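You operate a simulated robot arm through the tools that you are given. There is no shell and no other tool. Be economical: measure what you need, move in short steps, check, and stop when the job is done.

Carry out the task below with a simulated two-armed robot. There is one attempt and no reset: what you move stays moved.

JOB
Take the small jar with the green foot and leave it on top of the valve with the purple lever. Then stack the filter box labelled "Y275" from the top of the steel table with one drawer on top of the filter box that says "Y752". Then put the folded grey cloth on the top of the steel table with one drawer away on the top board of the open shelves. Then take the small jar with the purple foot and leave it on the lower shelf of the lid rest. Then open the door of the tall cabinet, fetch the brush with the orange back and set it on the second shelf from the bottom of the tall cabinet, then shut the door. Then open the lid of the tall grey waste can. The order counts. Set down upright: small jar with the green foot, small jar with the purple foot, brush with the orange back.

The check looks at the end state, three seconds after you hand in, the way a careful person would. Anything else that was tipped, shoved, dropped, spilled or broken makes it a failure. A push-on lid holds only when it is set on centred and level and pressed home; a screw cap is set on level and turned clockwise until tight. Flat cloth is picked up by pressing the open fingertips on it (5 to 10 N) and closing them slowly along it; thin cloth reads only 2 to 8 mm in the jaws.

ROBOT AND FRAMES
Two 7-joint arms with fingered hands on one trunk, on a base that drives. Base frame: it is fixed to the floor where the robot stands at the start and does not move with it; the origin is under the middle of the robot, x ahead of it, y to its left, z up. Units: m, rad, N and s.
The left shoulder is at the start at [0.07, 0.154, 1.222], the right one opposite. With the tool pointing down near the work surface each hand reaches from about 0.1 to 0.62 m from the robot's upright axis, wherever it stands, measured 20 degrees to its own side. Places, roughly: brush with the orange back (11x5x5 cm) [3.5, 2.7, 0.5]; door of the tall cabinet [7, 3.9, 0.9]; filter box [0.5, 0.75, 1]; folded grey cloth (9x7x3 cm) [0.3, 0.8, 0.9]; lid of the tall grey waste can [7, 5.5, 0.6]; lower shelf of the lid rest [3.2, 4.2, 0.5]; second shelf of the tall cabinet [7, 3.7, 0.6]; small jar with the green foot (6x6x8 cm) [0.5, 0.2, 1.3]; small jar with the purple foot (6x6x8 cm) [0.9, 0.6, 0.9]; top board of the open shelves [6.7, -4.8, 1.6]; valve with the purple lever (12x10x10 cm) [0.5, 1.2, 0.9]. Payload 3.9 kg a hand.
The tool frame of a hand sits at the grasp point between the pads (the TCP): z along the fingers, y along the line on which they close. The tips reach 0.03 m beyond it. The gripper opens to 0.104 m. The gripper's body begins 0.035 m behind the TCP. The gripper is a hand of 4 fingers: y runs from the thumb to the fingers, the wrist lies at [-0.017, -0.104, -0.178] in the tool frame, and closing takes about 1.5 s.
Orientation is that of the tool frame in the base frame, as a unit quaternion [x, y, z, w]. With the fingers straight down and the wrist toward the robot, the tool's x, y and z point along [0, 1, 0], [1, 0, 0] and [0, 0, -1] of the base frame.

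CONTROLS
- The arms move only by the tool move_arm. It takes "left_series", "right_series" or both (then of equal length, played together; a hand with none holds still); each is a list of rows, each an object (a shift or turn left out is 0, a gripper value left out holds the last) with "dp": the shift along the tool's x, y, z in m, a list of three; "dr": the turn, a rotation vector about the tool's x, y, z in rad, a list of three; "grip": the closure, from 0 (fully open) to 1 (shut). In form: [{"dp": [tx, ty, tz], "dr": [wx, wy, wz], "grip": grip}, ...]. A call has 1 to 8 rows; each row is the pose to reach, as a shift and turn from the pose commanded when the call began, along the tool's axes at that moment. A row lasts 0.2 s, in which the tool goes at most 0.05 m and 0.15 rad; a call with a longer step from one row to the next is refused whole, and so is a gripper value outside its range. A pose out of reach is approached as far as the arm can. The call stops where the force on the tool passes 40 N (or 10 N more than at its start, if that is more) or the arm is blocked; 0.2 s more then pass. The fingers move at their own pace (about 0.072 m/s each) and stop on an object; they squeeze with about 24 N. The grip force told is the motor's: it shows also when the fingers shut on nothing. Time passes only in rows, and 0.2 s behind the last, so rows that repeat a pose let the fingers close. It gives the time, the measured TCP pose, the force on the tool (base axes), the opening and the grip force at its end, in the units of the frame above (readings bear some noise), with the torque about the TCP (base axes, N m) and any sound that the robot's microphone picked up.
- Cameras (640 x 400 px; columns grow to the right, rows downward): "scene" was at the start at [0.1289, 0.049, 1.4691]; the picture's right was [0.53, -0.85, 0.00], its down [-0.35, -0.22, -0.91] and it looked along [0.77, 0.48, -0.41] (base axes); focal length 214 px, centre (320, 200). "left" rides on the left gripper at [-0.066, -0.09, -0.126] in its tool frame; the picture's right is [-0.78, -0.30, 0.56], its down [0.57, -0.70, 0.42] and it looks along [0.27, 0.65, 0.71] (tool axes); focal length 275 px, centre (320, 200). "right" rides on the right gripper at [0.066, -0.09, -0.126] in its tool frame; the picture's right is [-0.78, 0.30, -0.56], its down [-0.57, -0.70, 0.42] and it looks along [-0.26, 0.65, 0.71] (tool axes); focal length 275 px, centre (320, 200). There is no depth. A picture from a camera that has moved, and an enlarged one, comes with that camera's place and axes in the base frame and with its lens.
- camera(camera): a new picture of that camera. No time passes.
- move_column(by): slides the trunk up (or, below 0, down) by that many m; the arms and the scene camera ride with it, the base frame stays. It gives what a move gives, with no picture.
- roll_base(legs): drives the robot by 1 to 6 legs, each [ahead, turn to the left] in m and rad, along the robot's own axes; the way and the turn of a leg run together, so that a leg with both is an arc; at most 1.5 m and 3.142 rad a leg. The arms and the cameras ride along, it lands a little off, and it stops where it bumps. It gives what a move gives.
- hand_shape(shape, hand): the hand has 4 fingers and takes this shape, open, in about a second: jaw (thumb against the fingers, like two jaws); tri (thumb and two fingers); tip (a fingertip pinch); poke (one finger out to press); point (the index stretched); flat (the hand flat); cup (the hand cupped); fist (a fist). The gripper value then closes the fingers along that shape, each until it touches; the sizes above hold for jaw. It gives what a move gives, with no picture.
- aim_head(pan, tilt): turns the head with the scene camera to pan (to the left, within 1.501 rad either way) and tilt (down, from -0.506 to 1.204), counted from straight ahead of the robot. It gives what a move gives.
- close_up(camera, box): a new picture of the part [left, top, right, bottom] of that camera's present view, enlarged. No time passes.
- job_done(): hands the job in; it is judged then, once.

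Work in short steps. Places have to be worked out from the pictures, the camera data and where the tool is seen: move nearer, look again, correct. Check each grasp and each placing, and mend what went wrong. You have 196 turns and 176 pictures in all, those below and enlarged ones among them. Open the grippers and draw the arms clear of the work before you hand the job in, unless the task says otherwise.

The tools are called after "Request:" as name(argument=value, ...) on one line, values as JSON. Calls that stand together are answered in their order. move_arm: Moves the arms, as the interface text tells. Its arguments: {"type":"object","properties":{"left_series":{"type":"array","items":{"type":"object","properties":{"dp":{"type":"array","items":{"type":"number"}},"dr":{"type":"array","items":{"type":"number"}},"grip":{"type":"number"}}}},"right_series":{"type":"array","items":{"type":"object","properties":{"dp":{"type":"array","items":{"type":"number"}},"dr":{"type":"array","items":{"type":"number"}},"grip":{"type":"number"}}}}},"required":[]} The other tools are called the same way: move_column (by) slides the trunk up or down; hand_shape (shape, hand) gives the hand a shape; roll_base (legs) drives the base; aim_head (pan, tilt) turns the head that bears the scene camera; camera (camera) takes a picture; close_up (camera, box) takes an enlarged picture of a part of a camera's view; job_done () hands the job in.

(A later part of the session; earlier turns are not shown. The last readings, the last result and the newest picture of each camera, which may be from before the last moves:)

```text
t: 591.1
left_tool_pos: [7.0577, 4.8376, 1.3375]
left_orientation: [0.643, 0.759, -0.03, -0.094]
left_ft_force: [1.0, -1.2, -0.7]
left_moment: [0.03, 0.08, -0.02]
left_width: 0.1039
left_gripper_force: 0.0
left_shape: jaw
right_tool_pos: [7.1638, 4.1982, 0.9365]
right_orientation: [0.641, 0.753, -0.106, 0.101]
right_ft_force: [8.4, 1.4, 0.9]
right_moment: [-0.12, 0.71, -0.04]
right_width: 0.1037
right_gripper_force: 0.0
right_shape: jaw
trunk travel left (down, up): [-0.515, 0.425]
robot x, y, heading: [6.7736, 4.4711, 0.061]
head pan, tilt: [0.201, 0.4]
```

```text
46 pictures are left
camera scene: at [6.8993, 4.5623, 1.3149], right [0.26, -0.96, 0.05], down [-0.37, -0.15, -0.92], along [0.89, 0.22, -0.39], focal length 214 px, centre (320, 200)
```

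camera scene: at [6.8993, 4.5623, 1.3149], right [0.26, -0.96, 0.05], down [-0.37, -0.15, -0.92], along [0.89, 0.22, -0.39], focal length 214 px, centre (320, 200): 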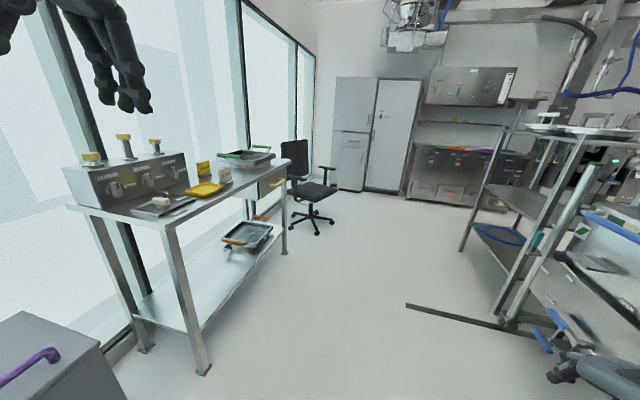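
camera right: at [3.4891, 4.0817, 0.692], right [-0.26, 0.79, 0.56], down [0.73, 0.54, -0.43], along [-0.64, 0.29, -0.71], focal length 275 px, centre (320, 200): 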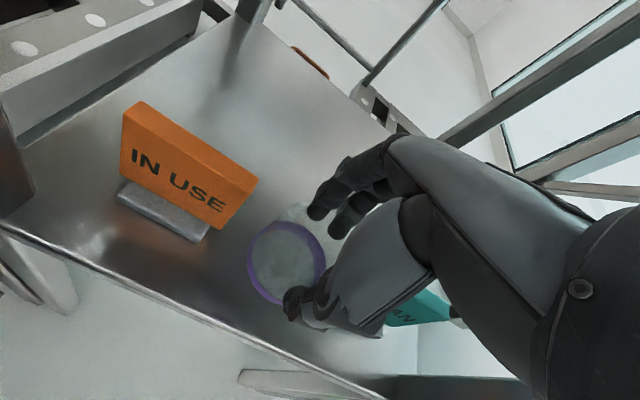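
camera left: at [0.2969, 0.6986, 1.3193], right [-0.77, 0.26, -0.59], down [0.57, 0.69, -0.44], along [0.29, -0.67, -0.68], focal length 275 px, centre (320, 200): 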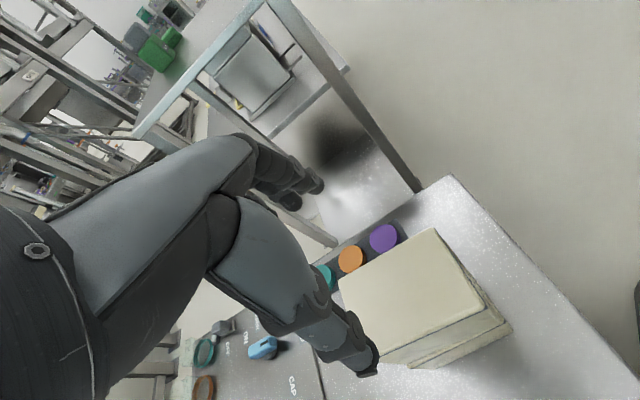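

The elbow slipped past the handle, so backing is blocked. Turning left swings the right elbow away from the cabinet.

Request:
roll_base(legs=[[0, 0.7], [0.12, 0], [0, 1.1], [0, 1.4], [0, 1.4]])

Request:
aim_head(pan=0, tilt=0.4)

Request:
camera(camera="scene")

```text
t: 591.9
left_tool_pos: [7.0761, 4.7685, 1.3358]
left_orientation: [0.659, 0.744, -0.066, -0.085]
left_ft_force: [0.8, -0.4, 0.7]
left_moment: [0.02, 0.11, -0.02]
left_width: 0.1039
left_gripper_force: 0.1
left_shape: jaw
right_tool_pos: [7.1844, 4.1421, 0.897]
right_orientation: [0.672, 0.736, -0.06, 0.054]
right_ft_force: [0.3, 0.2, -0.7]
right_moment: [0.02, 0.0, -0.02]
right_width: 0.104
right_gripper_force: 0.1
right_shape: jaw
trunk travel left (down, up): [-0.515, 0.425]
robot x, y, heading: [6.7801, 4.4721, 0.101]
head pan, tilt: [0.201, 0.4]
stopped in leg 1: the robot was blocked; the commanded pose is now the measured one
```

```text
t: 592.7
left_tool_pos: [7.0767, 4.7693, 1.3364]
left_orientation: [0.661, 0.743, -0.069, -0.083]
left_ft_force: [0.0, 0.3, -0.4]
left_moment: [-0.02, -0.04, 0.03]
left_width: 0.104
left_gripper_force: 0.1
left_shape: jaw
right_tool_pos: [7.1843, 4.1384, 0.8941]
right_orientation: [0.675, 0.733, -0.059, 0.051]
right_ft_force: [0.2, 0.0, 0.2]
right_moment: [0.02, -0.01, 0.0]
right_width: 0.1037
right_gripper_force: 0.1
right_shape: jaw
trunk travel left (down, up): [-0.515, 0.425]
robot x, y, heading: [6.7752, 4.4695, 0.107]
head pan, tilt: [0.0, 0.4]
```

```text
45 pictures are left
camera scene: at [6.9239, 4.5587, 1.3129], right [0.11, -0.99, 0.06], down [-0.39, -0.09, -0.92], along [0.91, 0.08, -0.4], focal length 214 px, centre (320, 200)
```

scene: 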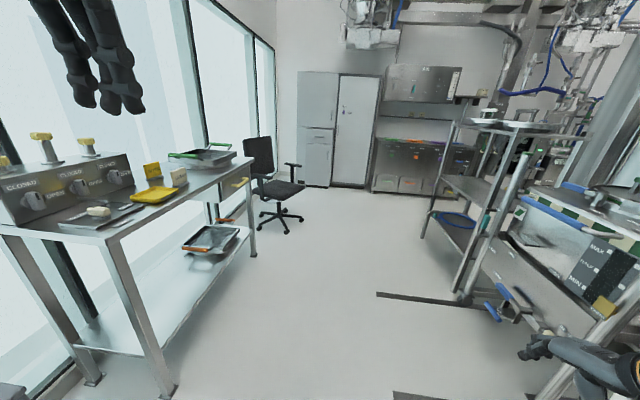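

I need to see the elbow contact directly.

Request:
aim_head(pan=-1.45, tilt=0.55)

Request:
camera(camera="scene")

```text
t: 594.2
left_tool_pos: [7.0754, 4.7688, 1.3375]
left_orientation: [0.661, 0.743, -0.069, -0.083]
left_ft_force: [0.2, -0.5, 0.2]
left_moment: [0.0, -0.02, 0.0]
left_width: 0.1038
left_gripper_force: 0.0
left_shape: jaw
right_tool_pos: [7.1833, 4.1387, 0.8943]
right_orientation: [0.676, 0.732, -0.059, 0.051]
right_ft_force: [0.3, -0.5, -0.5]
right_moment: [-0.01, -0.02, -0.01]
right_width: 0.1038
right_gripper_force: 0.1
right_shape: jaw
trunk travel left (down, up): [-0.515, 0.425]
robot x, y, heading: [6.777, 4.4763, 0.105]
head pan, tilt: [-1.45, 0.55]
```

```text
44 pictures are left
camera scene: at [6.8504, 4.4612, 1.3051], right [-0.97, -0.23, 0.02], down [-0.12, 0.46, -0.88], along [0.19, -0.86, -0.48], focal length 214 px, centre (320, 200)
```

scene: 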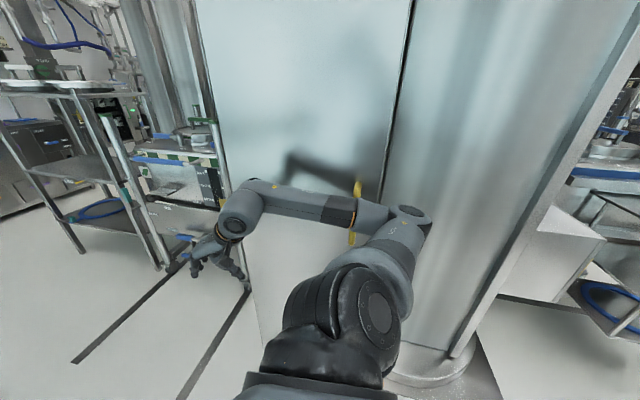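

The elbow sits in the corner between the column and the handle. I move the right hand inward and up so the elbow comes away from the cabinet.

Request:
move_arm(right_series=[{"dp": [0.03, 0.0, -0.02], "dr": [-0.003, 0.03, 0]}, {"dp": [0.06, 0.01, -0.05], "dr": [-0.006, 0.06, 0]}, {"dp": [0.09, 0.02, -0.08], "dr": [-0.01, 0.09, 0]}, {"dp": [0.12, 0.03, -0.11], "dr": [-0.014, 0.12, 0]}, {"dp": [0.15, 0.04, -0.14], "dr": [-0.018, 0.153, 0]}, {"dp": [0.18, 0.05, -0.17], "dr": [-0.018, 0.153, 0]}, {"dp": [0.2, 0.06, -0.2], "dr": [-0.018, 0.153, 0]}, {"dp": [0.22, 0.07, -0.23], "dr": [-0.018, 0.153, 0]}])

Request:
camera(camera="scene")

```text
t: 594.6
left_tool_pos: [7.0741, 4.7449, 1.3458]
left_orientation: [0.678, 0.726, -0.099, -0.053]
left_ft_force: [-0.5, 0.8, 0.9]
left_moment: [-0.08, 0.01, -0.03]
left_width: 0.104
left_gripper_force: 0.0
left_shape: jaw
right_tool_pos: [7.1732, 4.1103, 0.8879]
right_orientation: [0.711, 0.702, -0.025, 0.026]
right_ft_force: [-0.1, 0.7, 0.8]
right_moment: [-0.01, -0.02, -0.04]
right_width: 0.104
right_gripper_force: 0.1
right_shape: jaw
trunk travel left (down, up): [-0.515, 0.425]
robot x, y, heading: [6.7747, 4.4728, 0.098]
head pan, tilt: [-1.45, 0.55]
stopped in row 1 (left hand): the arm was blocked; the commanded pose is now the measured one
```

```text
43 pictures are left
camera scene: at [6.8414, 4.4734, 1.3089], right [-0.98, -0.22, 0.01], down [-0.11, 0.45, -0.88], along [0.19, -0.86, -0.47], focal length 214 px, centre (320, 200)
```

scene: 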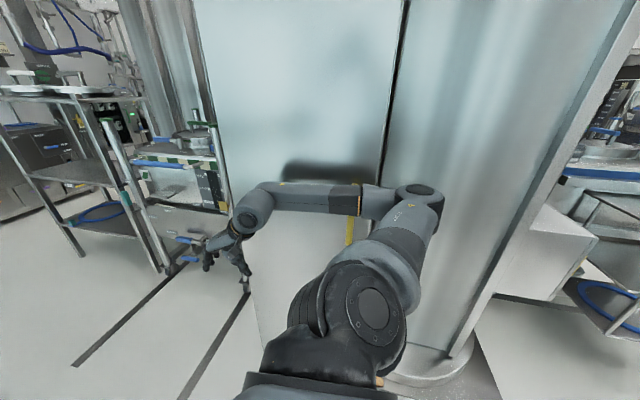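

The forearm lies against the handle. I raise the trunk to lift the arm above it.

Request:
move_column(by=0.35)

Request:
roll_base(legs=[[0, 0.5]])

Request:
camera(camera="scene")

```text
t: 594.9
left_tool_pos: [7.0788, 4.7255, 1.3618]
left_orientation: [0.685, 0.714, -0.146, -0.009]
left_ft_force: [1.0, -4.2, 0.8]
left_moment: [0.32, 0.01, -0.03]
left_width: 0.104
left_gripper_force: 0.1
left_shape: jaw
right_tool_pos: [7.1725, 4.0963, 0.8694]
right_orientation: [0.756, 0.653, 0.033, -0.027]
right_ft_force: [-0.6, 1.1, -1.2]
right_moment: [-0.08, -0.09, -0.01]
right_width: 0.1038
right_gripper_force: 0.0
right_shape: jaw
trunk travel left (down, up): [-0.518, 0.422]
robot x, y, heading: [6.7784, 4.4715, 0.103]
head pan, tilt: [-1.45, 0.55]
stopped: the arm was blocked; the commanded pose is now the measured one
```

```text
t: 595.6
left_tool_pos: [7.0712, 4.735, 1.418]
left_orientation: [0.651, 0.702, -0.255, 0.135]
left_ft_force: [1.3, 2.6, 0.0]
left_moment: [-0.22, 0.06, -0.09]
left_width: 0.1041
left_gripper_force: 0.1
left_shape: jaw
right_tool_pos: [7.2522, 4.1178, 0.8947]
right_orientation: [0.785, 0.558, 0.241, -0.118]
right_ft_force: [1.9, 2.5, 5.5]
right_moment: [-0.36, 0.21, -0.06]
right_width: 0.104
right_gripper_force: 0.0
right_shape: jaw
trunk travel left (down, up): [-0.518, 0.422]
robot x, y, heading: [6.7769, 4.4731, 0.109]
head pan, tilt: [-1.45, 0.55]
stopped in leg 1: the robot was blocked; the commanded pose is now the measured one
```

```text
42 pictures are left
camera scene: at [6.832, 4.5357, 1.3141], right [-0.97, -0.23, 0.01], down [-0.11, 0.41, -0.91], along [0.2, -0.88, -0.42], focal length 214 px, centre (320, 200)
```

scene: 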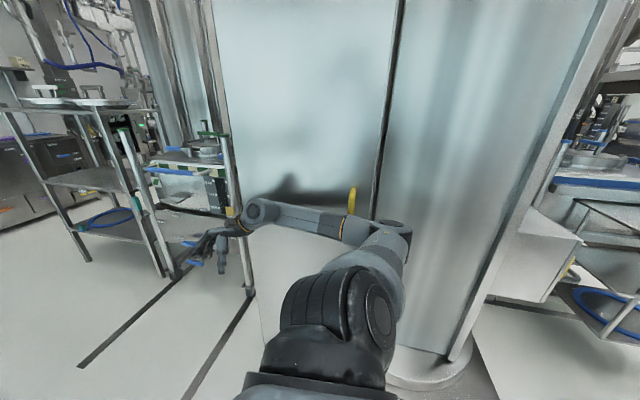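

Backing with heading +0.1 presses the elbow into the column, so I turn slightly right first and back out along a line leading away from the cabinet.

Request:
roll_base(legs=[[0, -0.25], [-0.2, 0], [-0.2, 0]])

Request:
camera(camera="scene")

```text
t: 596.4
left_tool_pos: [7.0896, 4.7512, 1.4696]
left_orientation: [0.504, 0.77, -0.282, 0.272]
left_ft_force: [-12.8, 43.5, -19.3]
left_moment: [-2.21, -0.56, 1.02]
left_width: 0.1037
left_gripper_force: 0.0
left_shape: jaw
right_tool_pos: [7.2762, 4.1265, 0.8057]
right_orientation: [0.767, 0.496, 0.273, -0.301]
right_ft_force: [-2.0, 24.6, -6.9]
right_moment: [-0.58, -0.56, -0.78]
right_width: 0.1038
right_gripper_force: 0.2
right_shape: jaw
trunk travel left (down, up): [-0.518, 0.422]
robot x, y, heading: [6.7884, 4.4769, 0.173]
head pan, tilt: [-1.45, 0.55]
stopped in leg 1: the robot was blocked; the commanded pose is now the measured one
```

```text
41 pictures are left
camera scene: at [6.8346, 4.5159, 1.3127], right [-0.96, -0.29, 0.01], down [-0.13, 0.42, -0.9], along [0.25, -0.86, -0.44], focal length 214 px, centre (320, 200)
```

scene: 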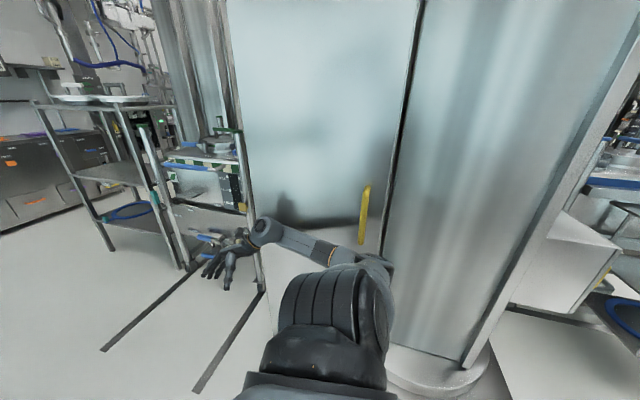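

The arms are swinging, so I let everything settle for a second and read the forces.

Request:
move_arm(right_series=[{"dp": [0, 0, 0]}, {"dp": [0, 0, 0]}, {"dp": [0, 0, 0]}, {"dp": [0, 0, 0]}, {"dp": [0, 0, 0]}])

```text
t: 596.7
left_tool_pos: [7.0682, 4.7554, 1.5096]
left_orientation: [0.47, 0.743, -0.317, 0.354]
left_ft_force: [1.5, -17.7, -14.2]
left_moment: [-0.59, 0.03, -0.22]
left_width: 0.1037
left_gripper_force: 0.1
left_shape: jaw
right_tool_pos: [7.3005, 4.1333, 0.795]
right_orientation: [0.753, 0.469, 0.294, -0.357]
right_ft_force: [2.2, -14.5, 4.2]
right_moment: [0.16, 0.38, 0.53]
right_width: 0.1038
right_gripper_force: 0.0
right_shape: jaw
trunk travel left (down, up): [-0.518, 0.422]
robot x, y, heading: [6.7927, 4.4754, 0.219]
head pan, tilt: [-1.45, 0.55]
stopped in row 1 (right hand): the arm was blocked; the commanded pose is now the measured one
```

It is still relaxing. I look at the left side for a contact there.

Request:
aim_head(pan=1.2, tilt=0.5)

Request:
camera(camera="scene")

```text
t: 599.1
left_tool_pos: [7.078, 4.7443, 1.5034]
left_orientation: [0.487, 0.725, -0.345, 0.344]
left_ft_force: [-9.4, -6.1, -24.7]
left_moment: [-1.62, -0.42, 0.17]
left_width: 0.1033
left_gripper_force: 0.1
left_shape: jaw
right_tool_pos: [7.291, 4.1337, 0.7661]
right_orientation: [0.759, 0.456, 0.278, -0.371]
right_ft_force: [-1.0, -1.2, -2.8]
right_moment: [0.25, -0.09, -0.09]
right_width: 0.1039
right_gripper_force: 0.1
right_shape: jaw
trunk travel left (down, up): [-0.518, 0.422]
robot x, y, heading: [6.7863, 4.4792, 0.21]
head pan, tilt: [1.201, 0.499]
```

```text
40 pictures are left
camera scene: at [6.8371, 4.6957, 1.2995], right [0.99, -0.16, 0.03], down [-0.07, -0.55, -0.83], along [0.15, 0.82, -0.55], focal length 214 px, centre (320, 200)
```

scene: 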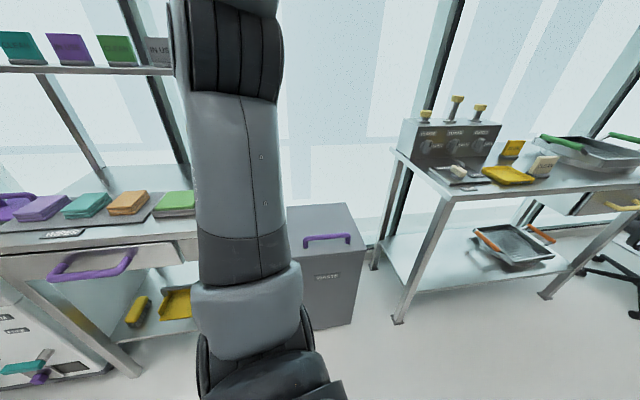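

The left elbow is close to the upper shelf on the north side, while the right one is at the cabinet. I move the left hand forward and toward the midline to pull its elbow in.

Request:
move_arm(left_series=[{"dp": [-0.015, 0.005, 0.023]}, {"dp": [-0.03, 0.01, 0.046]}, {"dp": [-0.046, 0.014, 0.069]}, {"dp": [-0.061, 0.018, 0.092]}])

Request:
aim_head(pan=1.4, tilt=0.1)

Request:
camera(camera="scene")

```text
t: 599.4
left_tool_pos: [7.0789, 4.7724, 1.5243]
left_orientation: [0.425, 0.732, -0.345, 0.406]
left_ft_force: [15.0, 1.5, -10.3]
left_moment: [-0.76, 0.08, -1.12]
left_width: 0.1035
left_gripper_force: 0.0
left_shape: jaw
left hand out of reach, approached as far as the arm can: row 1
right_tool_pos: [7.3217, 4.1489, 0.8022]
right_orientation: [0.727, 0.461, 0.306, -0.407]
right_ft_force: [-6.3, 1.4, 9.2]
right_moment: [-0.59, 0.14, -0.21]
right_width: 0.1042
right_gripper_force: 0.0
right_shape: jaw
trunk travel left (down, up): [-0.518, 0.422]
robot x, y, heading: [6.7929, 4.4795, 0.249]
head pan, tilt: [1.201, 0.499]
stopped in row 1 (left hand): the force on the tool passed its limit at 70 N (the readings are from after the stop); the commanded pose is now the measured one
```

```text
t: 600.2
left_tool_pos: [7.0773, 4.7381, 1.5293]
left_orientation: [0.457, 0.725, -0.313, 0.409]
left_ft_force: [-10.3, 42.5, -13.6]
left_moment: [-1.47, -0.71, -0.28]
left_width: 0.1033
left_gripper_force: 0.1
left_shape: jaw
right_tool_pos: [7.3093, 4.1495, 0.7573]
right_orientation: [0.724, 0.443, 0.295, -0.439]
right_ft_force: [-8.7, -19.5, 25.8]
right_moment: [-0.95, 0.58, 0.22]
right_width: 0.104
right_gripper_force: 0.0
right_shape: jaw
trunk travel left (down, up): [-0.518, 0.422]
robot x, y, heading: [6.7859, 4.4822, 0.245]
head pan, tilt: [1.4, 0.099]
```

```text
39 pictures are left
camera scene: at [6.8075, 4.6879, 1.3381], right [1.0, 0.07, 0.01], down [0.03, -0.18, -0.98], along [-0.07, 0.98, -0.18], focal length 214 px, centre (320, 200)
```

scene: 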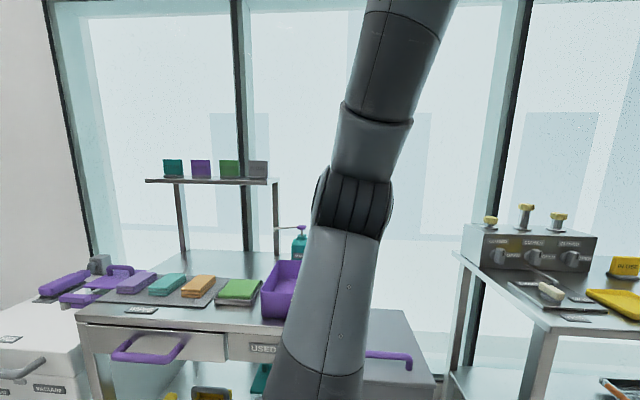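

The left arm is free; the trouble is the right forearm under the handle. With heading 0.25, driving forward leads away from the cabinet, so I try a small forward move.

Request:
roll_base(legs=[[0.15, 0]])

Request:
aim_head(pan=-1.3, tilt=0.7)

Request:
camera(camera="scene")

```text
t: 601.0
left_tool_pos: [7.05, 4.7717, 1.5918]
left_orientation: [0.358, 0.681, -0.349, 0.535]
left_ft_force: [-13.1, 38.6, -27.0]
left_moment: [-1.61, -0.75, 0.2]
left_width: 0.1036
left_gripper_force: 0.0
left_shape: jaw
right_tool_pos: [7.4173, 4.1948, 0.8572]
right_orientation: [0.603, 0.455, 0.384, -0.531]
right_ft_force: [36.9, -8.8, 15.7]
right_moment: [-0.97, 0.1, 2.27]
right_width: 0.1036
right_gripper_force: 0.0
right_shape: jaw
trunk travel left (down, up): [-0.518, 0.422]
robot x, y, heading: [6.8192, 4.4894, 0.346]
head pan, tilt: [1.4, 0.099]
stopped in leg 1: the robot was blocked; the commanded pose is now the measured one
```

```text
t: 603.5
left_tool_pos: [7.0812, 4.6709, 1.5383]
left_orientation: [0.405, 0.717, -0.317, 0.471]
left_ft_force: [13.1, 48.3, 10.4]
left_moment: [0.05, 0.88, -1.99]
left_width: 0.1035
left_gripper_force: 0.0
left_shape: jaw
right_tool_pos: [7.3556, 4.174, 0.7068]
right_orientation: [0.637, 0.393, 0.286, -0.598]
right_ft_force: [-43.8, 6.1, -4.2]
right_moment: [-0.14, 0.35, -2.37]
right_width: 0.104
right_gripper_force: 0.0
right_shape: jaw
trunk travel left (down, up): [-0.518, 0.422]
robot x, y, heading: [6.8273, 4.4985, 0.447]
head pan, tilt: [-1.3, 0.7]
```

```text
38 pictures are left
camera scene: at [6.9473, 4.4889, 1.2903], right [-0.75, -0.66, 0.03], down [-0.44, 0.46, -0.77], along [0.5, -0.59, -0.64], focal length 214 px, centre (320, 200)
```

scene: 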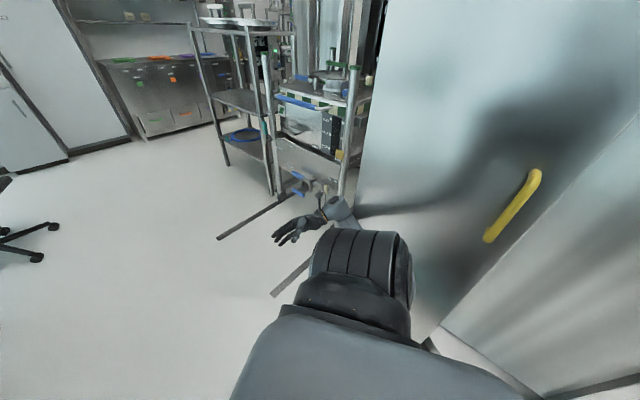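

The handle now looks free of the arm. I keep turning left, away from the cabinet.

Request:
roll_base(legs=[[0, 0.5], [0.1, 0]])

Request:
move_arm(right_series=[{"dp": [0, 0, 0]}, {"dp": [0, 0, 0]}, {"dp": [0, 0, 0]}, {"dp": [0, 0, 0]}])

```text
t: 604.2
left_tool_pos: [7.0574, 4.6347, 1.5371]
left_orientation: [0.412, 0.718, -0.308, 0.469]
left_ft_force: [11.1, 10.4, -7.7]
left_moment: [-0.66, -0.04, -1.04]
left_width: 0.1038
left_gripper_force: 0.0
left_shape: jaw
right_tool_pos: [7.3474, 4.1598, 0.6871]
right_orientation: [-0.616, -0.295, -0.343, 0.645]
right_ft_force: [1.5, 1.5, -0.2]
right_moment: [0.0, 0.02, -0.01]
right_width: 0.1037
right_gripper_force: 0.0
right_shape: jaw
trunk travel left (down, up): [-0.518, 0.422]
robot x, y, heading: [6.8261, 4.4994, 0.468]
head pan, tilt: [-1.3, 0.7]
stopped in leg 1: the robot was blocked; the commanded pose is now the measured one
```

```text
t: 604.5
left_tool_pos: [7.0706, 4.6444, 1.55]
left_orientation: [0.402, 0.698, -0.323, 0.497]
left_ft_force: [-8.5, -41.7, 9.3]
left_moment: [0.8, 0.1, 1.23]
left_width: 0.1033
left_gripper_force: 0.1
left_shape: jaw
right_tool_pos: [7.3498, 4.1603, 0.6678]
right_orientation: [-0.608, -0.264, -0.336, 0.669]
right_ft_force: [2.6, 5.9, -4.3]
right_moment: [0.22, -0.05, -0.03]
right_width: 0.1041
right_gripper_force: 0.0
right_shape: jaw
trunk travel left (down, up): [-0.518, 0.422]
robot x, y, heading: [6.8258, 4.4999, 0.474]
head pan, tilt: [-1.3, 0.7]
stopped in row 1 (right hand): the arm was blocked; the commanded pose is now the measured one
```

The left hand has drifted up in front of the head and may be touching it. I move it forward, left and down, away from the body.

Request:
move_arm(left_series=[{"dp": [0.027, 0.026, -0.023]}, {"dp": [0.053, 0.051, -0.046]}, {"dp": [0.08, 0.077, -0.068]}, {"dp": [0.106, 0.102, -0.091]}, {"dp": [0.133, 0.128, -0.114]}, {"dp": [0.133, 0.128, -0.114]}])

Request:
camera(camera="left")

```text
t: 604.8
left_tool_pos: [7.0893, 4.6171, 1.5368]
left_orientation: [0.4, 0.711, -0.315, 0.486]
left_ft_force: [7.7, -22.1, -1.4]
left_moment: [-0.01, 0.14, -0.27]
left_width: 0.1039
left_gripper_force: 0.0
left_shape: jaw
right_tool_pos: [7.3577, 4.1608, 0.6322]
right_orientation: [-0.601, -0.223, -0.323, 0.696]
right_ft_force: [12.0, -9.0, -5.8]
right_moment: [0.18, -0.37, 0.45]
right_width: 0.1035
right_gripper_force: 0.1
right_shape: jaw
trunk travel left (down, up): [-0.518, 0.422]
robot x, y, heading: [6.8272, 4.5, 0.49]
head pan, tilt: [-1.3, 0.7]
stopped in row 1 (right hand): the arm was blocked; the commanded pose is now the measured one
```

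```text
37 pictures are left
camera left: at [6.9692, 4.6623, 1.6446], right [0.15, -0.81, 0.56], down [-0.55, -0.54, -0.64], along [0.82, -0.22, -0.52], focal length 275 px, centre (320, 200)
```

left: 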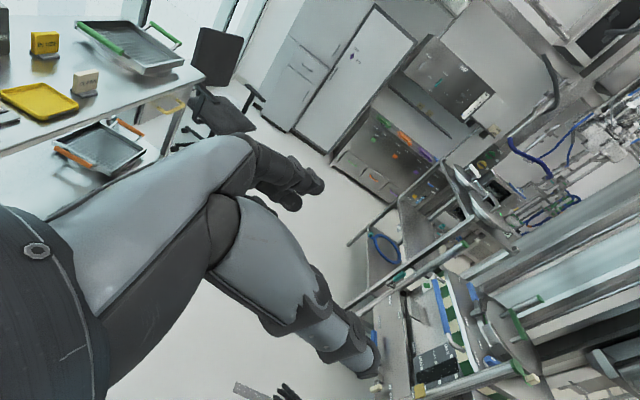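

The left arm is free, and the right arm is the blocked one. I look through the right hand's camera.

Request:
camera(camera="right")

Request:
aim_head(pan=-1.5, tilt=1.1)

Request:
camera(camera="scene")

```text
36 pictures are left
camera right: at [7.3294, 4.0198, 0.7168], right [-0.37, -0.39, -0.85], down [-0.87, 0.47, 0.16], along [0.34, 0.79, -0.51], focal length 275 px, centre (320, 200)
```

right: 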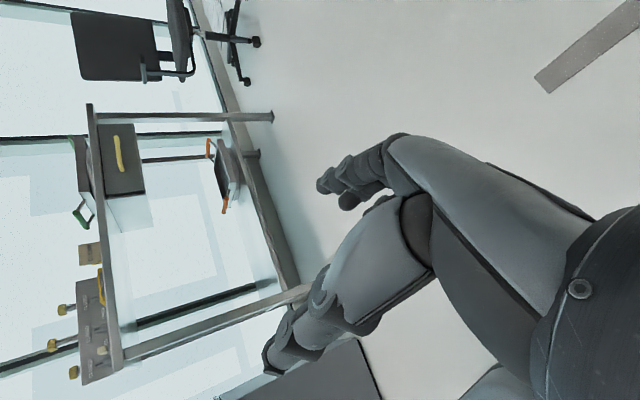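

```text
t: 605.7
left_tool_pos: [7.1007, 4.6251, 1.5233]
left_orientation: [0.393, 0.73, -0.297, 0.474]
left_ft_force: [23.3, 25.9, -13.6]
left_moment: [-0.95, -0.05, -1.79]
left_width: 0.1038
left_gripper_force: 0.0
left_shape: jaw
right_tool_pos: [7.3554, 4.1609, 0.6408]
right_orientation: [-0.6, -0.236, -0.327, 0.691]
right_ft_force: [-0.1, -49.5, 13.0]
right_moment: [-1.89, 0.35, 0.6]
right_width: 0.1035
right_gripper_force: 0.1
right_shape: jaw
trunk travel left (down, up): [-0.518, 0.422]
robot x, y, heading: [6.8205, 4.4992, 0.482]
head pan, tilt: [-1.499, 1.1]
```

```text
35 pictures are left
camera scene: at [6.9009, 4.4769, 1.258], right [-0.85, -0.53, 0.0], down [-0.47, 0.75, -0.46], along [0.24, -0.39, -0.89], focal length 214 px, centre (320, 200)
```

scene: 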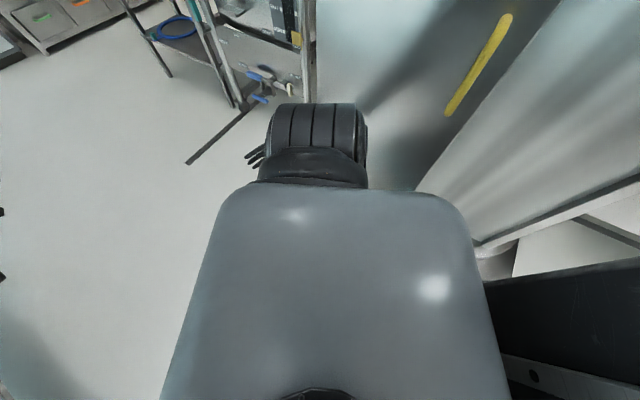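

The right hand now points north, close in front of the door. I push it forward along its fingers, away from the door.

Request:
move_arm(right_series=[{"dp": [0, 0, 0.045]}, {"dp": [0, 0, 0.09]}, {"dp": [0, 0, 0.13]}, {"dp": [0, 0, 0.16]}])

Request:
move_arm(right_series=[{"dp": [0, 0, 0.045]}, {"dp": [0, 0, 0.09]}, {"dp": [0, 0, 0.13]}, {"dp": [0, 0, 0.16]}])

Request:
move_arm(right_series=[{"dp": [0, 0, 0.045]}, {"dp": [0, 0, 0.09]}, {"dp": [0, 0, 0.13]}, {"dp": [0, 0, 0.16]}])

```text
t: 606.7
left_tool_pos: [7.1082, 4.6006, 1.5171]
left_orientation: [0.408, 0.735, -0.299, 0.452]
left_ft_force: [0.2, -0.4, -0.5]
left_moment: [0.0, 0.01, -0.01]
left_width: 0.1038
left_gripper_force: 0.0
left_shape: jaw
right_tool_pos: [7.3724, 4.3018, 0.6712]
right_orientation: [-0.6, -0.256, -0.334, 0.681]
right_ft_force: [0.5, -0.7, 0.2]
right_moment: [0.05, -0.02, 0.0]
right_width: 0.1041
right_gripper_force: 0.1
right_shape: jaw
trunk travel left (down, up): [-0.518, 0.422]
robot x, y, heading: [6.8251, 4.4992, 0.477]
head pan, tilt: [-1.499, 1.1]
```

```text
t: 607.7
left_tool_pos: [7.1064, 4.5978, 1.5191]
left_orientation: [0.409, 0.734, -0.298, 0.453]
left_ft_force: [0.5, -0.4, 0.2]
left_moment: [0.03, -0.03, -0.04]
left_width: 0.104
left_gripper_force: 0.0
left_shape: jaw
right_tool_pos: [7.3786, 4.4572, 0.6937]
right_orientation: [-0.6, -0.256, -0.333, 0.681]
right_ft_force: [0.2, -0.2, 0.5]
right_moment: [-0.01, -0.02, 0.0]
right_width: 0.1042
right_gripper_force: 0.1
right_shape: jaw
trunk travel left (down, up): [-0.518, 0.422]
robot x, y, heading: [6.8267, 4.4977, 0.477]
head pan, tilt: [-1.499, 1.1]
```

```text
t: 608.7
left_tool_pos: [7.106, 4.5977, 1.5172]
left_orientation: [0.409, 0.734, -0.297, 0.453]
left_ft_force: [0.7, 0.0, -0.2]
left_moment: [-0.04, -0.01, -0.01]
left_width: 0.104
left_gripper_force: 0.0
left_shape: jaw
right_tool_pos: [7.3849, 4.6173, 0.7189]
right_orientation: [-0.6, -0.255, -0.334, 0.681]
right_ft_force: [-0.2, -0.2, 0.3]
right_moment: [0.02, 0.01, 0.0]
right_width: 0.1041
right_gripper_force: 0.0
right_shape: jaw
trunk travel left (down, up): [-0.518, 0.422]
robot x, y, heading: [6.8262, 4.4981, 0.478]
head pan, tilt: [-1.499, 1.1]
```

The arm is free again and forces are quiet. To pull the vertical bar handle I want the right hand pointing forward with jaws closing horizontally, so I start turning it that way in free space.

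Request:
move_arm(right_series=[{"dp": [0.015, -0.026, 0], "dr": [0.017, 0.075, 0.123]}, {"dp": [0.03, -0.052, 0], "dr": [0.035, 0.149, 0.245]}, {"dp": [0.046, -0.079, 0], "dr": [0.052, 0.224, 0.368]}, {"dp": [0.061, -0.105, 0], "dr": [0.069, 0.299, 0.491]}, {"dp": [0.077, -0.131, 0], "dr": [0.087, 0.373, 0.614]}, {"dp": [0.092, -0.157, 0], "dr": [0.104, 0.448, 0.736]}, {"dp": [0.107, -0.184, 0], "dr": [0.121, 0.522, 0.859]}, {"dp": [0.123, -0.21, 0], "dr": [0.139, 0.597, 0.982]}])

```text
t: 610.5
left_tool_pos: [7.1049, 4.5965, 1.5178]
left_orientation: [0.409, 0.734, -0.297, 0.454]
left_ft_force: [-0.4, -0.8, 0.1]
left_moment: [-0.02, 0.02, -0.03]
left_width: 0.1038
left_gripper_force: 0.1
left_shape: jaw
right_tool_pos: [7.304, 4.5885, 0.9467]
right_orientation: [-0.481, 0.234, -0.115, 0.837]
right_ft_force: [-0.3, 0.3, -0.6]
right_moment: [-0.05, 0.0, 0.03]
right_width: 0.1041
right_gripper_force: 0.1
right_shape: jaw
trunk travel left (down, up): [-0.518, 0.422]
robot x, y, heading: [6.8211, 4.5007, 0.48]
head pan, tilt: [-1.499, 1.1]
```

That works so far. I complete the turn.

Request:
move_arm(right_series=[{"dr": [0.017, 0.076, 0.124]}, {"dr": [0.034, 0.152, 0.248]}, {"dr": [0.052, 0.229, 0.372]}, {"dr": [0.069, 0.305, 0.497]}, {"dr": [0.086, 0.381, 0.621]}, {"dr": [0.104, 0.457, 0.745]}, {"dr": [0.121, 0.533, 0.869]}, {"dr": [0.138, 0.61, 0.993]}])

```text
t: 612.3
left_tool_pos: [7.1062, 4.5977, 1.5187]
left_orientation: [0.41, 0.734, -0.297, 0.453]
left_ft_force: [0.9, 1.5, 1.0]
left_moment: [-0.01, 0.01, -0.01]
left_width: 0.1039
left_gripper_force: 0.0
left_shape: jaw
right_tool_pos: [7.3041, 4.5866, 0.9453]
right_orientation: [-0.203, 0.654, 0.142, 0.714]
right_ft_force: [-0.3, 0.4, 0.3]
right_moment: [0.0, -0.04, -0.01]
right_width: 0.1041
right_gripper_force: 0.1
right_shape: jaw
trunk travel left (down, up): [-0.518, 0.422]
robot x, y, heading: [6.8286, 4.5016, 0.476]
head pan, tilt: [-1.499, 1.1]
```

The right hand now points forward. I bring the left arm back to its side neutrally, drive a bit away from the cabinet and turn to face it.

Request:
move_arm(left_series=[{"dp": [0.025, 0.008, -0.027], "dr": [-0.005, 0.143, 0.008]}, {"dp": [0.05, 0.016, -0.053], "dr": [-0.009, 0.286, 0.017]}, {"dp": [0.076, 0.025, -0.08], "dr": [-0.014, 0.429, 0.025]}, {"dp": [0.101, 0.033, -0.106], "dr": [-0.019, 0.572, 0.034]}, {"dp": [0.127, 0.041, -0.133], "dr": [-0.024, 0.715, 0.042]}, {"dp": [0.152, 0.05, -0.16], "dr": [-0.028, 0.859, 0.051]}, {"dp": [0.178, 0.058, -0.186], "dr": [-0.033, 1.0, 0.06]}, {"dp": [0.203, 0.066, -0.213], "dr": [-0.038, 1.145, 0.068]}])

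Request:
roll_base(legs=[[0.3, 0], [0, -2.05]])

Request:
aim_head(pan=0, tilt=0.5)

Request:
camera(camera="scene")

```text
t: 614.1
left_tool_pos: [7.0229, 4.8701, 1.418]
left_orientation: [0.52, 0.854, 0.0, -0.001]
left_ft_force: [0.7, 0.0, 0.7]
left_moment: [-0.03, -0.01, 0.01]
left_width: 0.1041
left_gripper_force: 0.0
left_shape: jaw
left hand out of reach, approached as far as the arm can: row 1, 2
right_tool_pos: [7.3054, 4.5876, 0.945]
right_orientation: [-0.204, 0.654, 0.141, 0.715]
right_ft_force: [0.0, -0.9, 0.2]
right_moment: [-0.02, 0.0, 0.01]
right_width: 0.1041
right_gripper_force: 0.0
right_shape: jaw
trunk travel left (down, up): [-0.518, 0.422]
robot x, y, heading: [6.8261, 4.5004, 0.473]
head pan, tilt: [-1.499, 1.1]
```

```text
t: 615.0
left_tool_pos: [7.0436, 4.8742, 1.4194]
left_orientation: [0.525, 0.851, 0.003, -0.001]
left_ft_force: [0.5, 0.9, 0.1]
left_moment: [-0.05, 0.03, 0.02]
left_width: 0.1038
left_gripper_force: 0.0
left_shape: jaw
right_tool_pos: [7.3243, 4.5938, 0.9448]
right_orientation: [-0.201, 0.656, 0.14, 0.714]
right_ft_force: [-0.5, -0.2, -0.4]
right_moment: [0.02, 0.01, -0.01]
right_width: 0.1039
right_gripper_force: 0.0
right_shape: jaw
trunk travel left (down, up): [-0.518, 0.422]
robot x, y, heading: [6.8409, 4.5077, 0.466]
head pan, tilt: [-1.499, 1.1]
stopped in leg 1: the robot was blocked; the commanded pose is now the measured one
```

```text
t: 616.6
left_tool_pos: [7.0432, 4.8726, 1.4207]
left_orientation: [0.525, 0.851, 0.004, 0.0]
left_ft_force: [0.6, -0.7, -0.3]
left_moment: [0.0, 0.0, -0.01]
left_width: 0.1038
left_gripper_force: 0.1
left_shape: jaw
right_tool_pos: [7.3231, 4.5923, 0.9447]
right_orientation: [-0.202, 0.654, 0.141, 0.715]
right_ft_force: [0.3, 0.2, 0.9]
right_moment: [0.0, -0.01, 0.02]
right_width: 0.1037
right_gripper_force: 0.1
right_shape: jaw
trunk travel left (down, up): [-0.518, 0.422]
robot x, y, heading: [6.843, 4.5128, 0.469]
head pan, tilt: [0.0, 0.499]
```

```text
34 pictures are left
camera scene: at [6.9695, 4.5716, 1.3052], right [0.45, -0.89, 0.0], down [-0.43, -0.21, -0.88], along [0.78, 0.39, -0.48], focal length 214 px, centre (320, 200)
```

scene: 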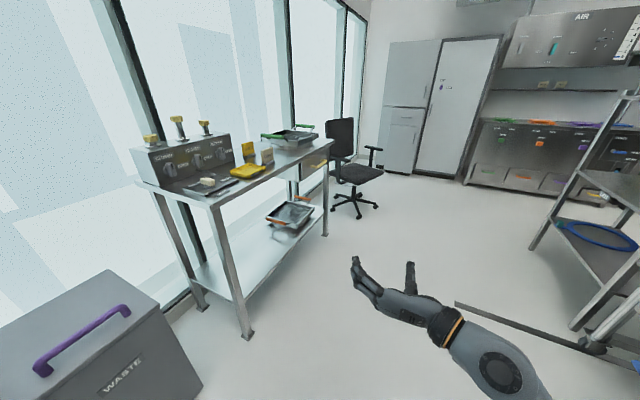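

I'm still blocked going forward. I look down on the right to see what the robot touches.

Request:
aim_head(pan=-1.2, tilt=0.8)

Request:
camera(camera="scene")

```text
t: 618.0
left_tool_pos: [7.0417, 4.8729, 1.4207]
left_orientation: [0.525, 0.851, 0.004, 0.0]
left_ft_force: [0.5, -0.4, -0.3]
left_moment: [-0.01, -0.02, 0.05]
left_width: 0.1038
left_gripper_force: 0.2
left_shape: jaw
right_tool_pos: [7.3236, 4.5941, 0.9463]
right_orientation: [-0.2, 0.654, 0.14, 0.715]
right_ft_force: [-0.5, -0.3, -0.4]
right_moment: [0.01, -0.01, 0.0]
right_width: 0.1041
right_gripper_force: 0.0
right_shape: jaw
trunk travel left (down, up): [-0.518, 0.422]
robot x, y, heading: [6.8416, 4.5101, 0.471]
head pan, tilt: [-1.201, 0.799]
```

```text
33 pictures are left
camera scene: at [6.9479, 4.4767, 1.2793], right [-0.67, -0.74, 0.0], down [-0.53, 0.48, -0.7], along [0.52, -0.47, -0.72], focal length 214 px, centre (320, 200)
```

scene: 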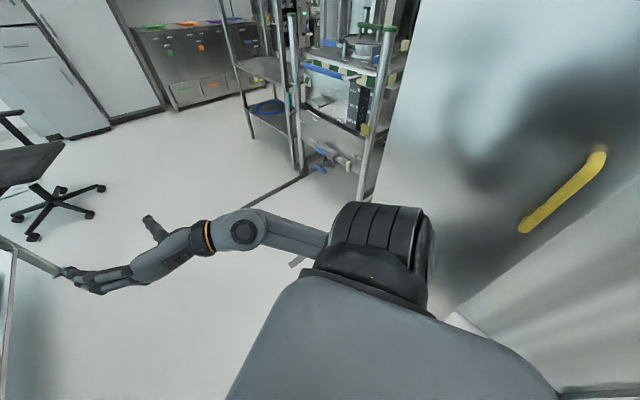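

The right side looks clear, so I check the left.

Request:
aim_head(pan=1.3, tilt=0.5)

Request:
camera(camera="scene")

```text
t: 620.3
left_tool_pos: [7.0417, 4.873, 1.4215]
left_orientation: [0.525, 0.851, 0.005, 0.0]
left_ft_force: [0.2, 0.0, -0.4]
left_moment: [0.0, 0.0, 0.03]
left_width: 0.1038
left_gripper_force: 0.0
left_shape: jaw
right_tool_pos: [7.3233, 4.593, 0.9454]
right_orientation: [-0.201, 0.654, 0.141, 0.715]
right_ft_force: [0.4, 0.4, 0.4]
right_moment: [0.01, -0.02, -0.01]
right_width: 0.1039
right_gripper_force: 0.1
right_shape: jaw
trunk travel left (down, up): [-0.518, 0.422]
robot x, y, heading: [6.8449, 4.5055, 0.468]
head pan, tilt: [1.3, 0.499]
```

```text
32 pictures are left
camera scene: at [6.8705, 4.6201, 1.3052], right [0.98, 0.19, 0.0], down [0.09, -0.47, -0.88], along [-0.17, 0.86, -0.48], focal length 214 px, centre (320, 200)
```

scene: 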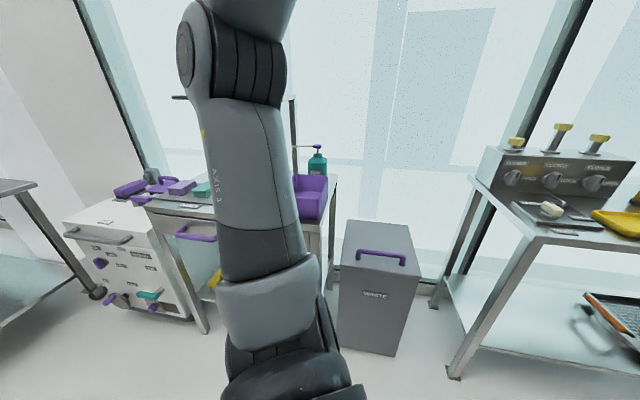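

The left elbow is close to the shelf in front of it. I reach the left hand forward and inward to pull that elbow in, then try driving again.

Request:
move_arm(left_series=[{"dp": [-0.03, 0.03, 0]}, {"dp": [-0.06, 0.06, 0]}, {"dp": [-0.09, 0.09, 0]}, {"dp": [-0.12, 0.12, 0]}, {"dp": [-0.14, 0.15, 0]}, {"dp": [-0.14, 0.18, 0]}])

Request:
roll_base(legs=[[0, -0.45], [0.1, 0]])

```text
t: 621.7
left_tool_pos: [7.1517, 4.8433, 1.376]
left_orientation: [0.525, 0.851, 0.004, 0.0]
left_ft_force: [-0.2, -0.3, -0.4]
left_moment: [0.01, 0.0, 0.01]
left_width: 0.1039
left_gripper_force: 0.0
left_shape: jaw
left hand out of reach, approached as far as the arm can: row 2, 3, 4, 5, 6
right_tool_pos: [7.3244, 4.5923, 0.9452]
right_orientation: [-0.201, 0.654, 0.141, 0.715]
right_ft_force: [0.7, 0.6, -0.5]
right_moment: [-0.03, 0.03, 0.0]
right_width: 0.1042
right_gripper_force: 0.0
right_shape: jaw
trunk travel left (down, up): [-0.518, 0.422]
robot x, y, heading: [6.8446, 4.5058, 0.467]
head pan, tilt: [1.3, 0.499]
```

```text
t: 624.1
left_tool_pos: [7.3666, 4.6755, 1.377]
left_orientation: [0.703, 0.711, 0.004, 0.001]
left_ft_force: [0.2, -0.7, 0.0]
left_moment: [0.01, 0.02, -0.03]
left_width: 0.1041
left_gripper_force: 0.1
left_shape: jaw
right_tool_pos: [7.4125, 4.3743, 0.9449]
right_orientation: [-0.048, 0.683, -0.025, 0.728]
right_ft_force: [0.3, 0.3, -0.6]
right_moment: [0.02, 0.02, 0.01]
right_width: 0.104
right_gripper_force: 0.0
right_shape: jaw
trunk travel left (down, up): [-0.518, 0.422]
robot x, y, heading: [6.9399, 4.5095, 0.004]
head pan, tilt: [1.3, 0.499]
```

Free. I now work round by turning left in place with a short diagonal step, ending at about (6.95, 4.7) facing the cabinet.

Request:
roll_base(legs=[[0.15, 0], [0, 1.1], [0, 1.1], [0.25, 0], [0, 1.25], [0, 1.25]])

Request:
aim_head(pan=0, tilt=0.45)

Request:
camera(camera="scene")

```text
t: 638.6
left_tool_pos: [7.0955, 4.2881, 1.3777]
left_orientation: [1.0, -0.01, 0.002, 0.004]
left_ft_force: [-0.2, 1.4, 0.9]
left_moment: [0.03, 0.03, 0.03]
left_width: 0.1039
left_gripper_force: 0.0
left_shape: jaw
right_tool_pos: [6.7932, 4.253, 0.9462]
right_orientation: [-0.456, -0.511, 0.54, -0.489]
right_ft_force: [-0.3, -0.1, 0.2]
right_moment: [0.03, -0.03, 0.03]
right_width: 0.1041
right_gripper_force: 0.1
right_shape: jaw
trunk travel left (down, up): [-0.518, 0.422]
robot x, y, heading: [6.9386, 4.7168, -1.59]
head pan, tilt: [1.3, 0.499]
```

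```text
t: 640.1
left_tool_pos: [7.0952, 4.288, 1.3772]
left_orientation: [1.0, -0.01, 0.003, 0.005]
left_ft_force: [0.2, -0.6, -0.1]
left_moment: [0.02, -0.01, 0.0]
left_width: 0.1039
left_gripper_force: 0.1
left_shape: jaw
right_tool_pos: [6.7922, 4.2524, 0.9451]
right_orientation: [-0.456, -0.51, 0.54, -0.49]
right_ft_force: [0.5, -0.3, 0.2]
right_moment: [-0.02, -0.02, 0.03]
right_width: 0.1042
right_gripper_force: 0.0
right_shape: jaw
trunk travel left (down, up): [-0.518, 0.422]
robot x, y, heading: [6.9433, 4.7157, -1.585]
head pan, tilt: [0.0, 0.45]
```

```text
31 pictures are left
camera scene: at [6.9398, 4.5739, 1.3097], right [-1.0, 0.02, 0.0], down [0.01, 0.44, -0.9], along [-0.02, -0.9, -0.44], focal length 214 px, centre (320, 200)
```

scene: 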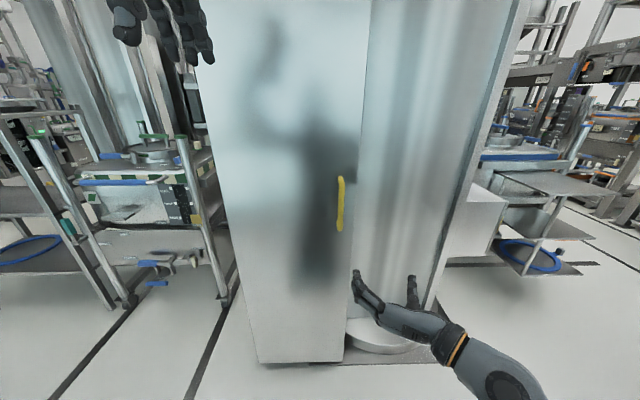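

I face the cabinet squarely, with the handle at about (6.863, 3.95, 0.985). I bring the open hand up in front of the bar.

Request:
move_arm(right_series=[{"dp": [-0.017, 0.033, 0]}, {"dp": [-0.034, 0.066, 0.0]}, {"dp": [-0.034, 0.066, 0.045]}, {"dp": [-0.034, 0.066, 0.09]}, {"dp": [-0.034, 0.066, 0.135]}, {"dp": [-0.034, 0.066, 0.18]}, {"dp": [-0.034, 0.066, 0.203]}, {"dp": [-0.034, 0.066, 0.203]}])

Request:
close_up(camera="scene", box=[260, 120, 460, 320])

```text
t: 641.9
left_tool_pos: [7.095, 4.2872, 1.3772]
left_orientation: [1.0, -0.009, 0.003, 0.005]
left_ft_force: [0.0, 0.5, 0.5]
left_moment: [0.0, -0.01, 0.01]
left_width: 0.104
left_gripper_force: 0.0
left_shape: jaw
right_tool_pos: [6.8659, 4.0514, 0.9846]
right_orientation: [-0.457, -0.51, 0.54, -0.489]
right_ft_force: [0.1, -0.1, -0.2]
right_moment: [0.02, 0.0, 0.0]
right_width: 0.1044
right_gripper_force: 0.0
right_shape: jaw
trunk travel left (down, up): [-0.518, 0.422]
robot x, y, heading: [6.9457, 4.7168, -1.592]
head pan, tilt: [0.0, 0.45]
```

```text
2.00 times, centred on (360, 220) of scene
camera zoom: at [6.9396, 4.574, 1.3097], right [-1.0, 0.02, 0.0], down [0.01, 0.44, -0.9], along [-0.02, -0.9, -0.44], focal length 429 px, centre (240, 160)
```

zoom: 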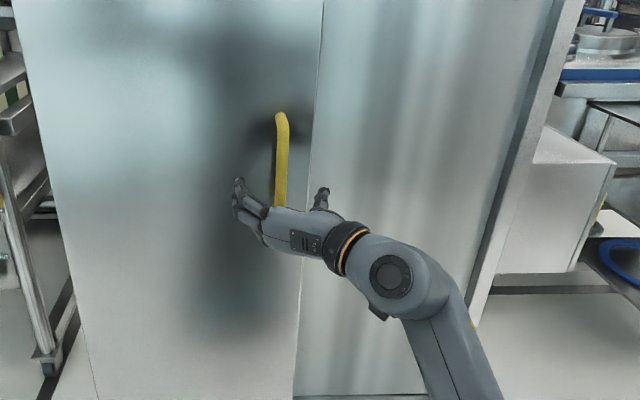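

The bar is centred between thumb and fingers. I move in and close.

Request:
move_arm(right_series=[{"dp": [0, 0, 0.03]}, {"dp": [0, 0, 0.06]}, {"dp": [0, 0, 0.085]}, {"dp": [0, 0, 0.1]}, {"dp": [0, 0, 0.1]}])

Request:
move_arm(right_series=[{"grip": 0.4}, {"grip": 0.8}, {"grip": 1}, {"grip": 1}, {"grip": 1}, {"grip": 1}, {"grip": 1}, {"grip": 1}])

Request:
close_up(camera="scene", box=[260, 120, 460, 320])

```text
t: 642.8
left_tool_pos: [7.0934, 4.2908, 1.3783]
left_orientation: [1.0, -0.01, 0.003, 0.005]
left_ft_force: [-0.2, -0.6, -1.0]
left_moment: [0.07, 0.0, 0.01]
left_width: 0.1038
left_gripper_force: 0.0
left_shape: jaw
right_tool_pos: [6.8662, 3.976, 0.9934]
right_orientation: [-0.455, -0.514, 0.536, -0.492]
right_ft_force: [-5.4, 22.9, 2.3]
right_moment: [-0.1, -0.16, 1.28]
right_width: 0.1025
right_gripper_force: 0.0
right_shape: jaw
trunk travel left (down, up): [-0.518, 0.422]
robot x, y, heading: [6.9421, 4.7187, -1.597]
head pan, tilt: [0.0, 0.45]
stopped in row 4 (right hand): the force on the tool passed its limit at 56 N (the readings are from after the stop); the commanded pose is now the measured one
```

```text
t: 643.3
left_tool_pos: [7.0937, 4.2871, 1.3769]
left_orientation: [1.0, -0.01, 0.002, 0.003]
left_ft_force: [0.6, -0.4, -0.4]
left_moment: [0.08, 0.01, 0.0]
left_width: 0.1041
left_gripper_force: 0.1
left_shape: jaw
right_tool_pos: [6.8662, 3.9766, 0.9913]
right_orientation: [-0.455, -0.515, 0.534, -0.492]
right_ft_force: [-0.2, 26.6, 4.0]
right_moment: [0.18, -0.01, 0.1]
right_width: 0.0169
right_gripper_force: 24.0
right_shape: jaw
trunk travel left (down, up): [-0.518, 0.422]
robot x, y, heading: [6.9411, 4.717, -1.596]
head pan, tilt: [0.0, 0.45]
stopped in row 2 (right hand): the force on the tool passed its limit at 54 N (the readings are from after the stop); the commanded pose is now the measured one
```

```text
2.00 times, centred on (360, 220) of scene
camera zoom: at [6.9387, 4.5756, 1.3099], right [-1.0, 0.03, 0.0], down [0.01, 0.43, -0.9], along [-0.02, -0.9, -0.43], focal length 429 px, centre (240, 160)
```

zoom: 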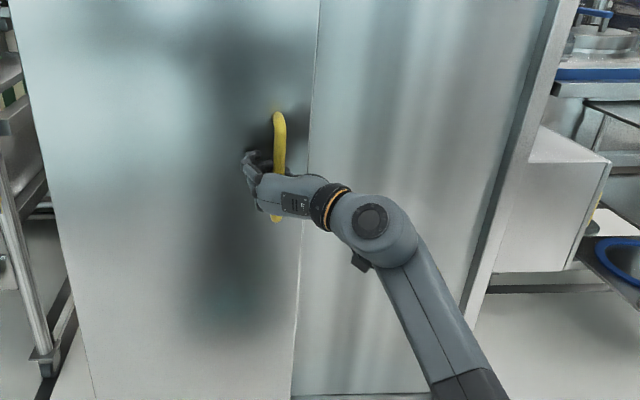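

Gripped on the bar (17 mm, 24 N). I pull the door open along its arc.

Request:
move_arm(right_series=[{"dp": [0, 0, -0.01], "grip": 1}, {"dp": [0, 0.001, -0.03], "dr": [0.03, 0, 0], "grip": 1}, {"dp": [0, 0.005, -0.062], "dr": [0.07, 0, 0], "grip": 1}, {"dp": [0, 0.01, -0.093], "dr": [0.11, 0, 0], "grip": 1}, {"dp": [0, 0.019, -0.123], "dr": [0.15, 0, 0], "grip": 1}, {"dp": [0, 0.033, -0.162], "dr": [0.2, 0, 0], "grip": 1}, {"dp": [0, 0.051, -0.2], "dr": [0.25, 0, 0], "grip": 1}, {"dp": [0, 0.073, -0.235], "dr": [0.3, 0, 0], "grip": 1}])

Request:
camera(camera="scene")

```text
t: 644.9
left_tool_pos: [7.1025, 4.288, 1.3768]
left_orientation: [1.0, -0.007, -0.003, 0.005]
left_ft_force: [1.4, 1.1, 0.6]
left_moment: [-0.05, -0.01, 0.05]
left_width: 0.1039
left_gripper_force: 0.1
left_shape: jaw
right_tool_pos: [6.9181, 4.1604, 0.9782]
right_orientation: [-0.503, -0.45, 0.59, -0.443]
right_ft_force: [24.4, -13.9, 9.3]
right_moment: [-0.03, -0.34, -0.3]
right_width: 0.0162
right_gripper_force: 23.9
right_shape: jaw
trunk travel left (down, up): [-0.518, 0.422]
robot x, y, heading: [6.9437, 4.7152, -1.585]
head pan, tilt: [0.0, 0.45]
stopped in row 7 (right hand): the force on the tool passed its limit at 47 N (the readings are from after the stop); the commanded pose is now the measured one
```

```text
28 pictures are left
camera scene: at [6.9456, 4.5736, 1.3096], right [-1.0, 0.01, 0.0], down [0.0, 0.44, -0.9], along [-0.01, -0.9, -0.44], focal length 214 px, centre (320, 200)
```

scene: 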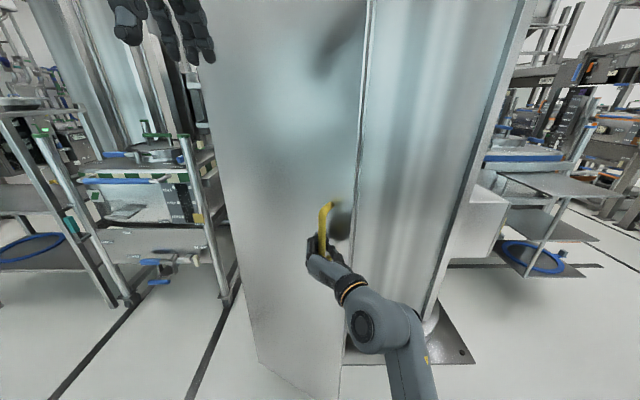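

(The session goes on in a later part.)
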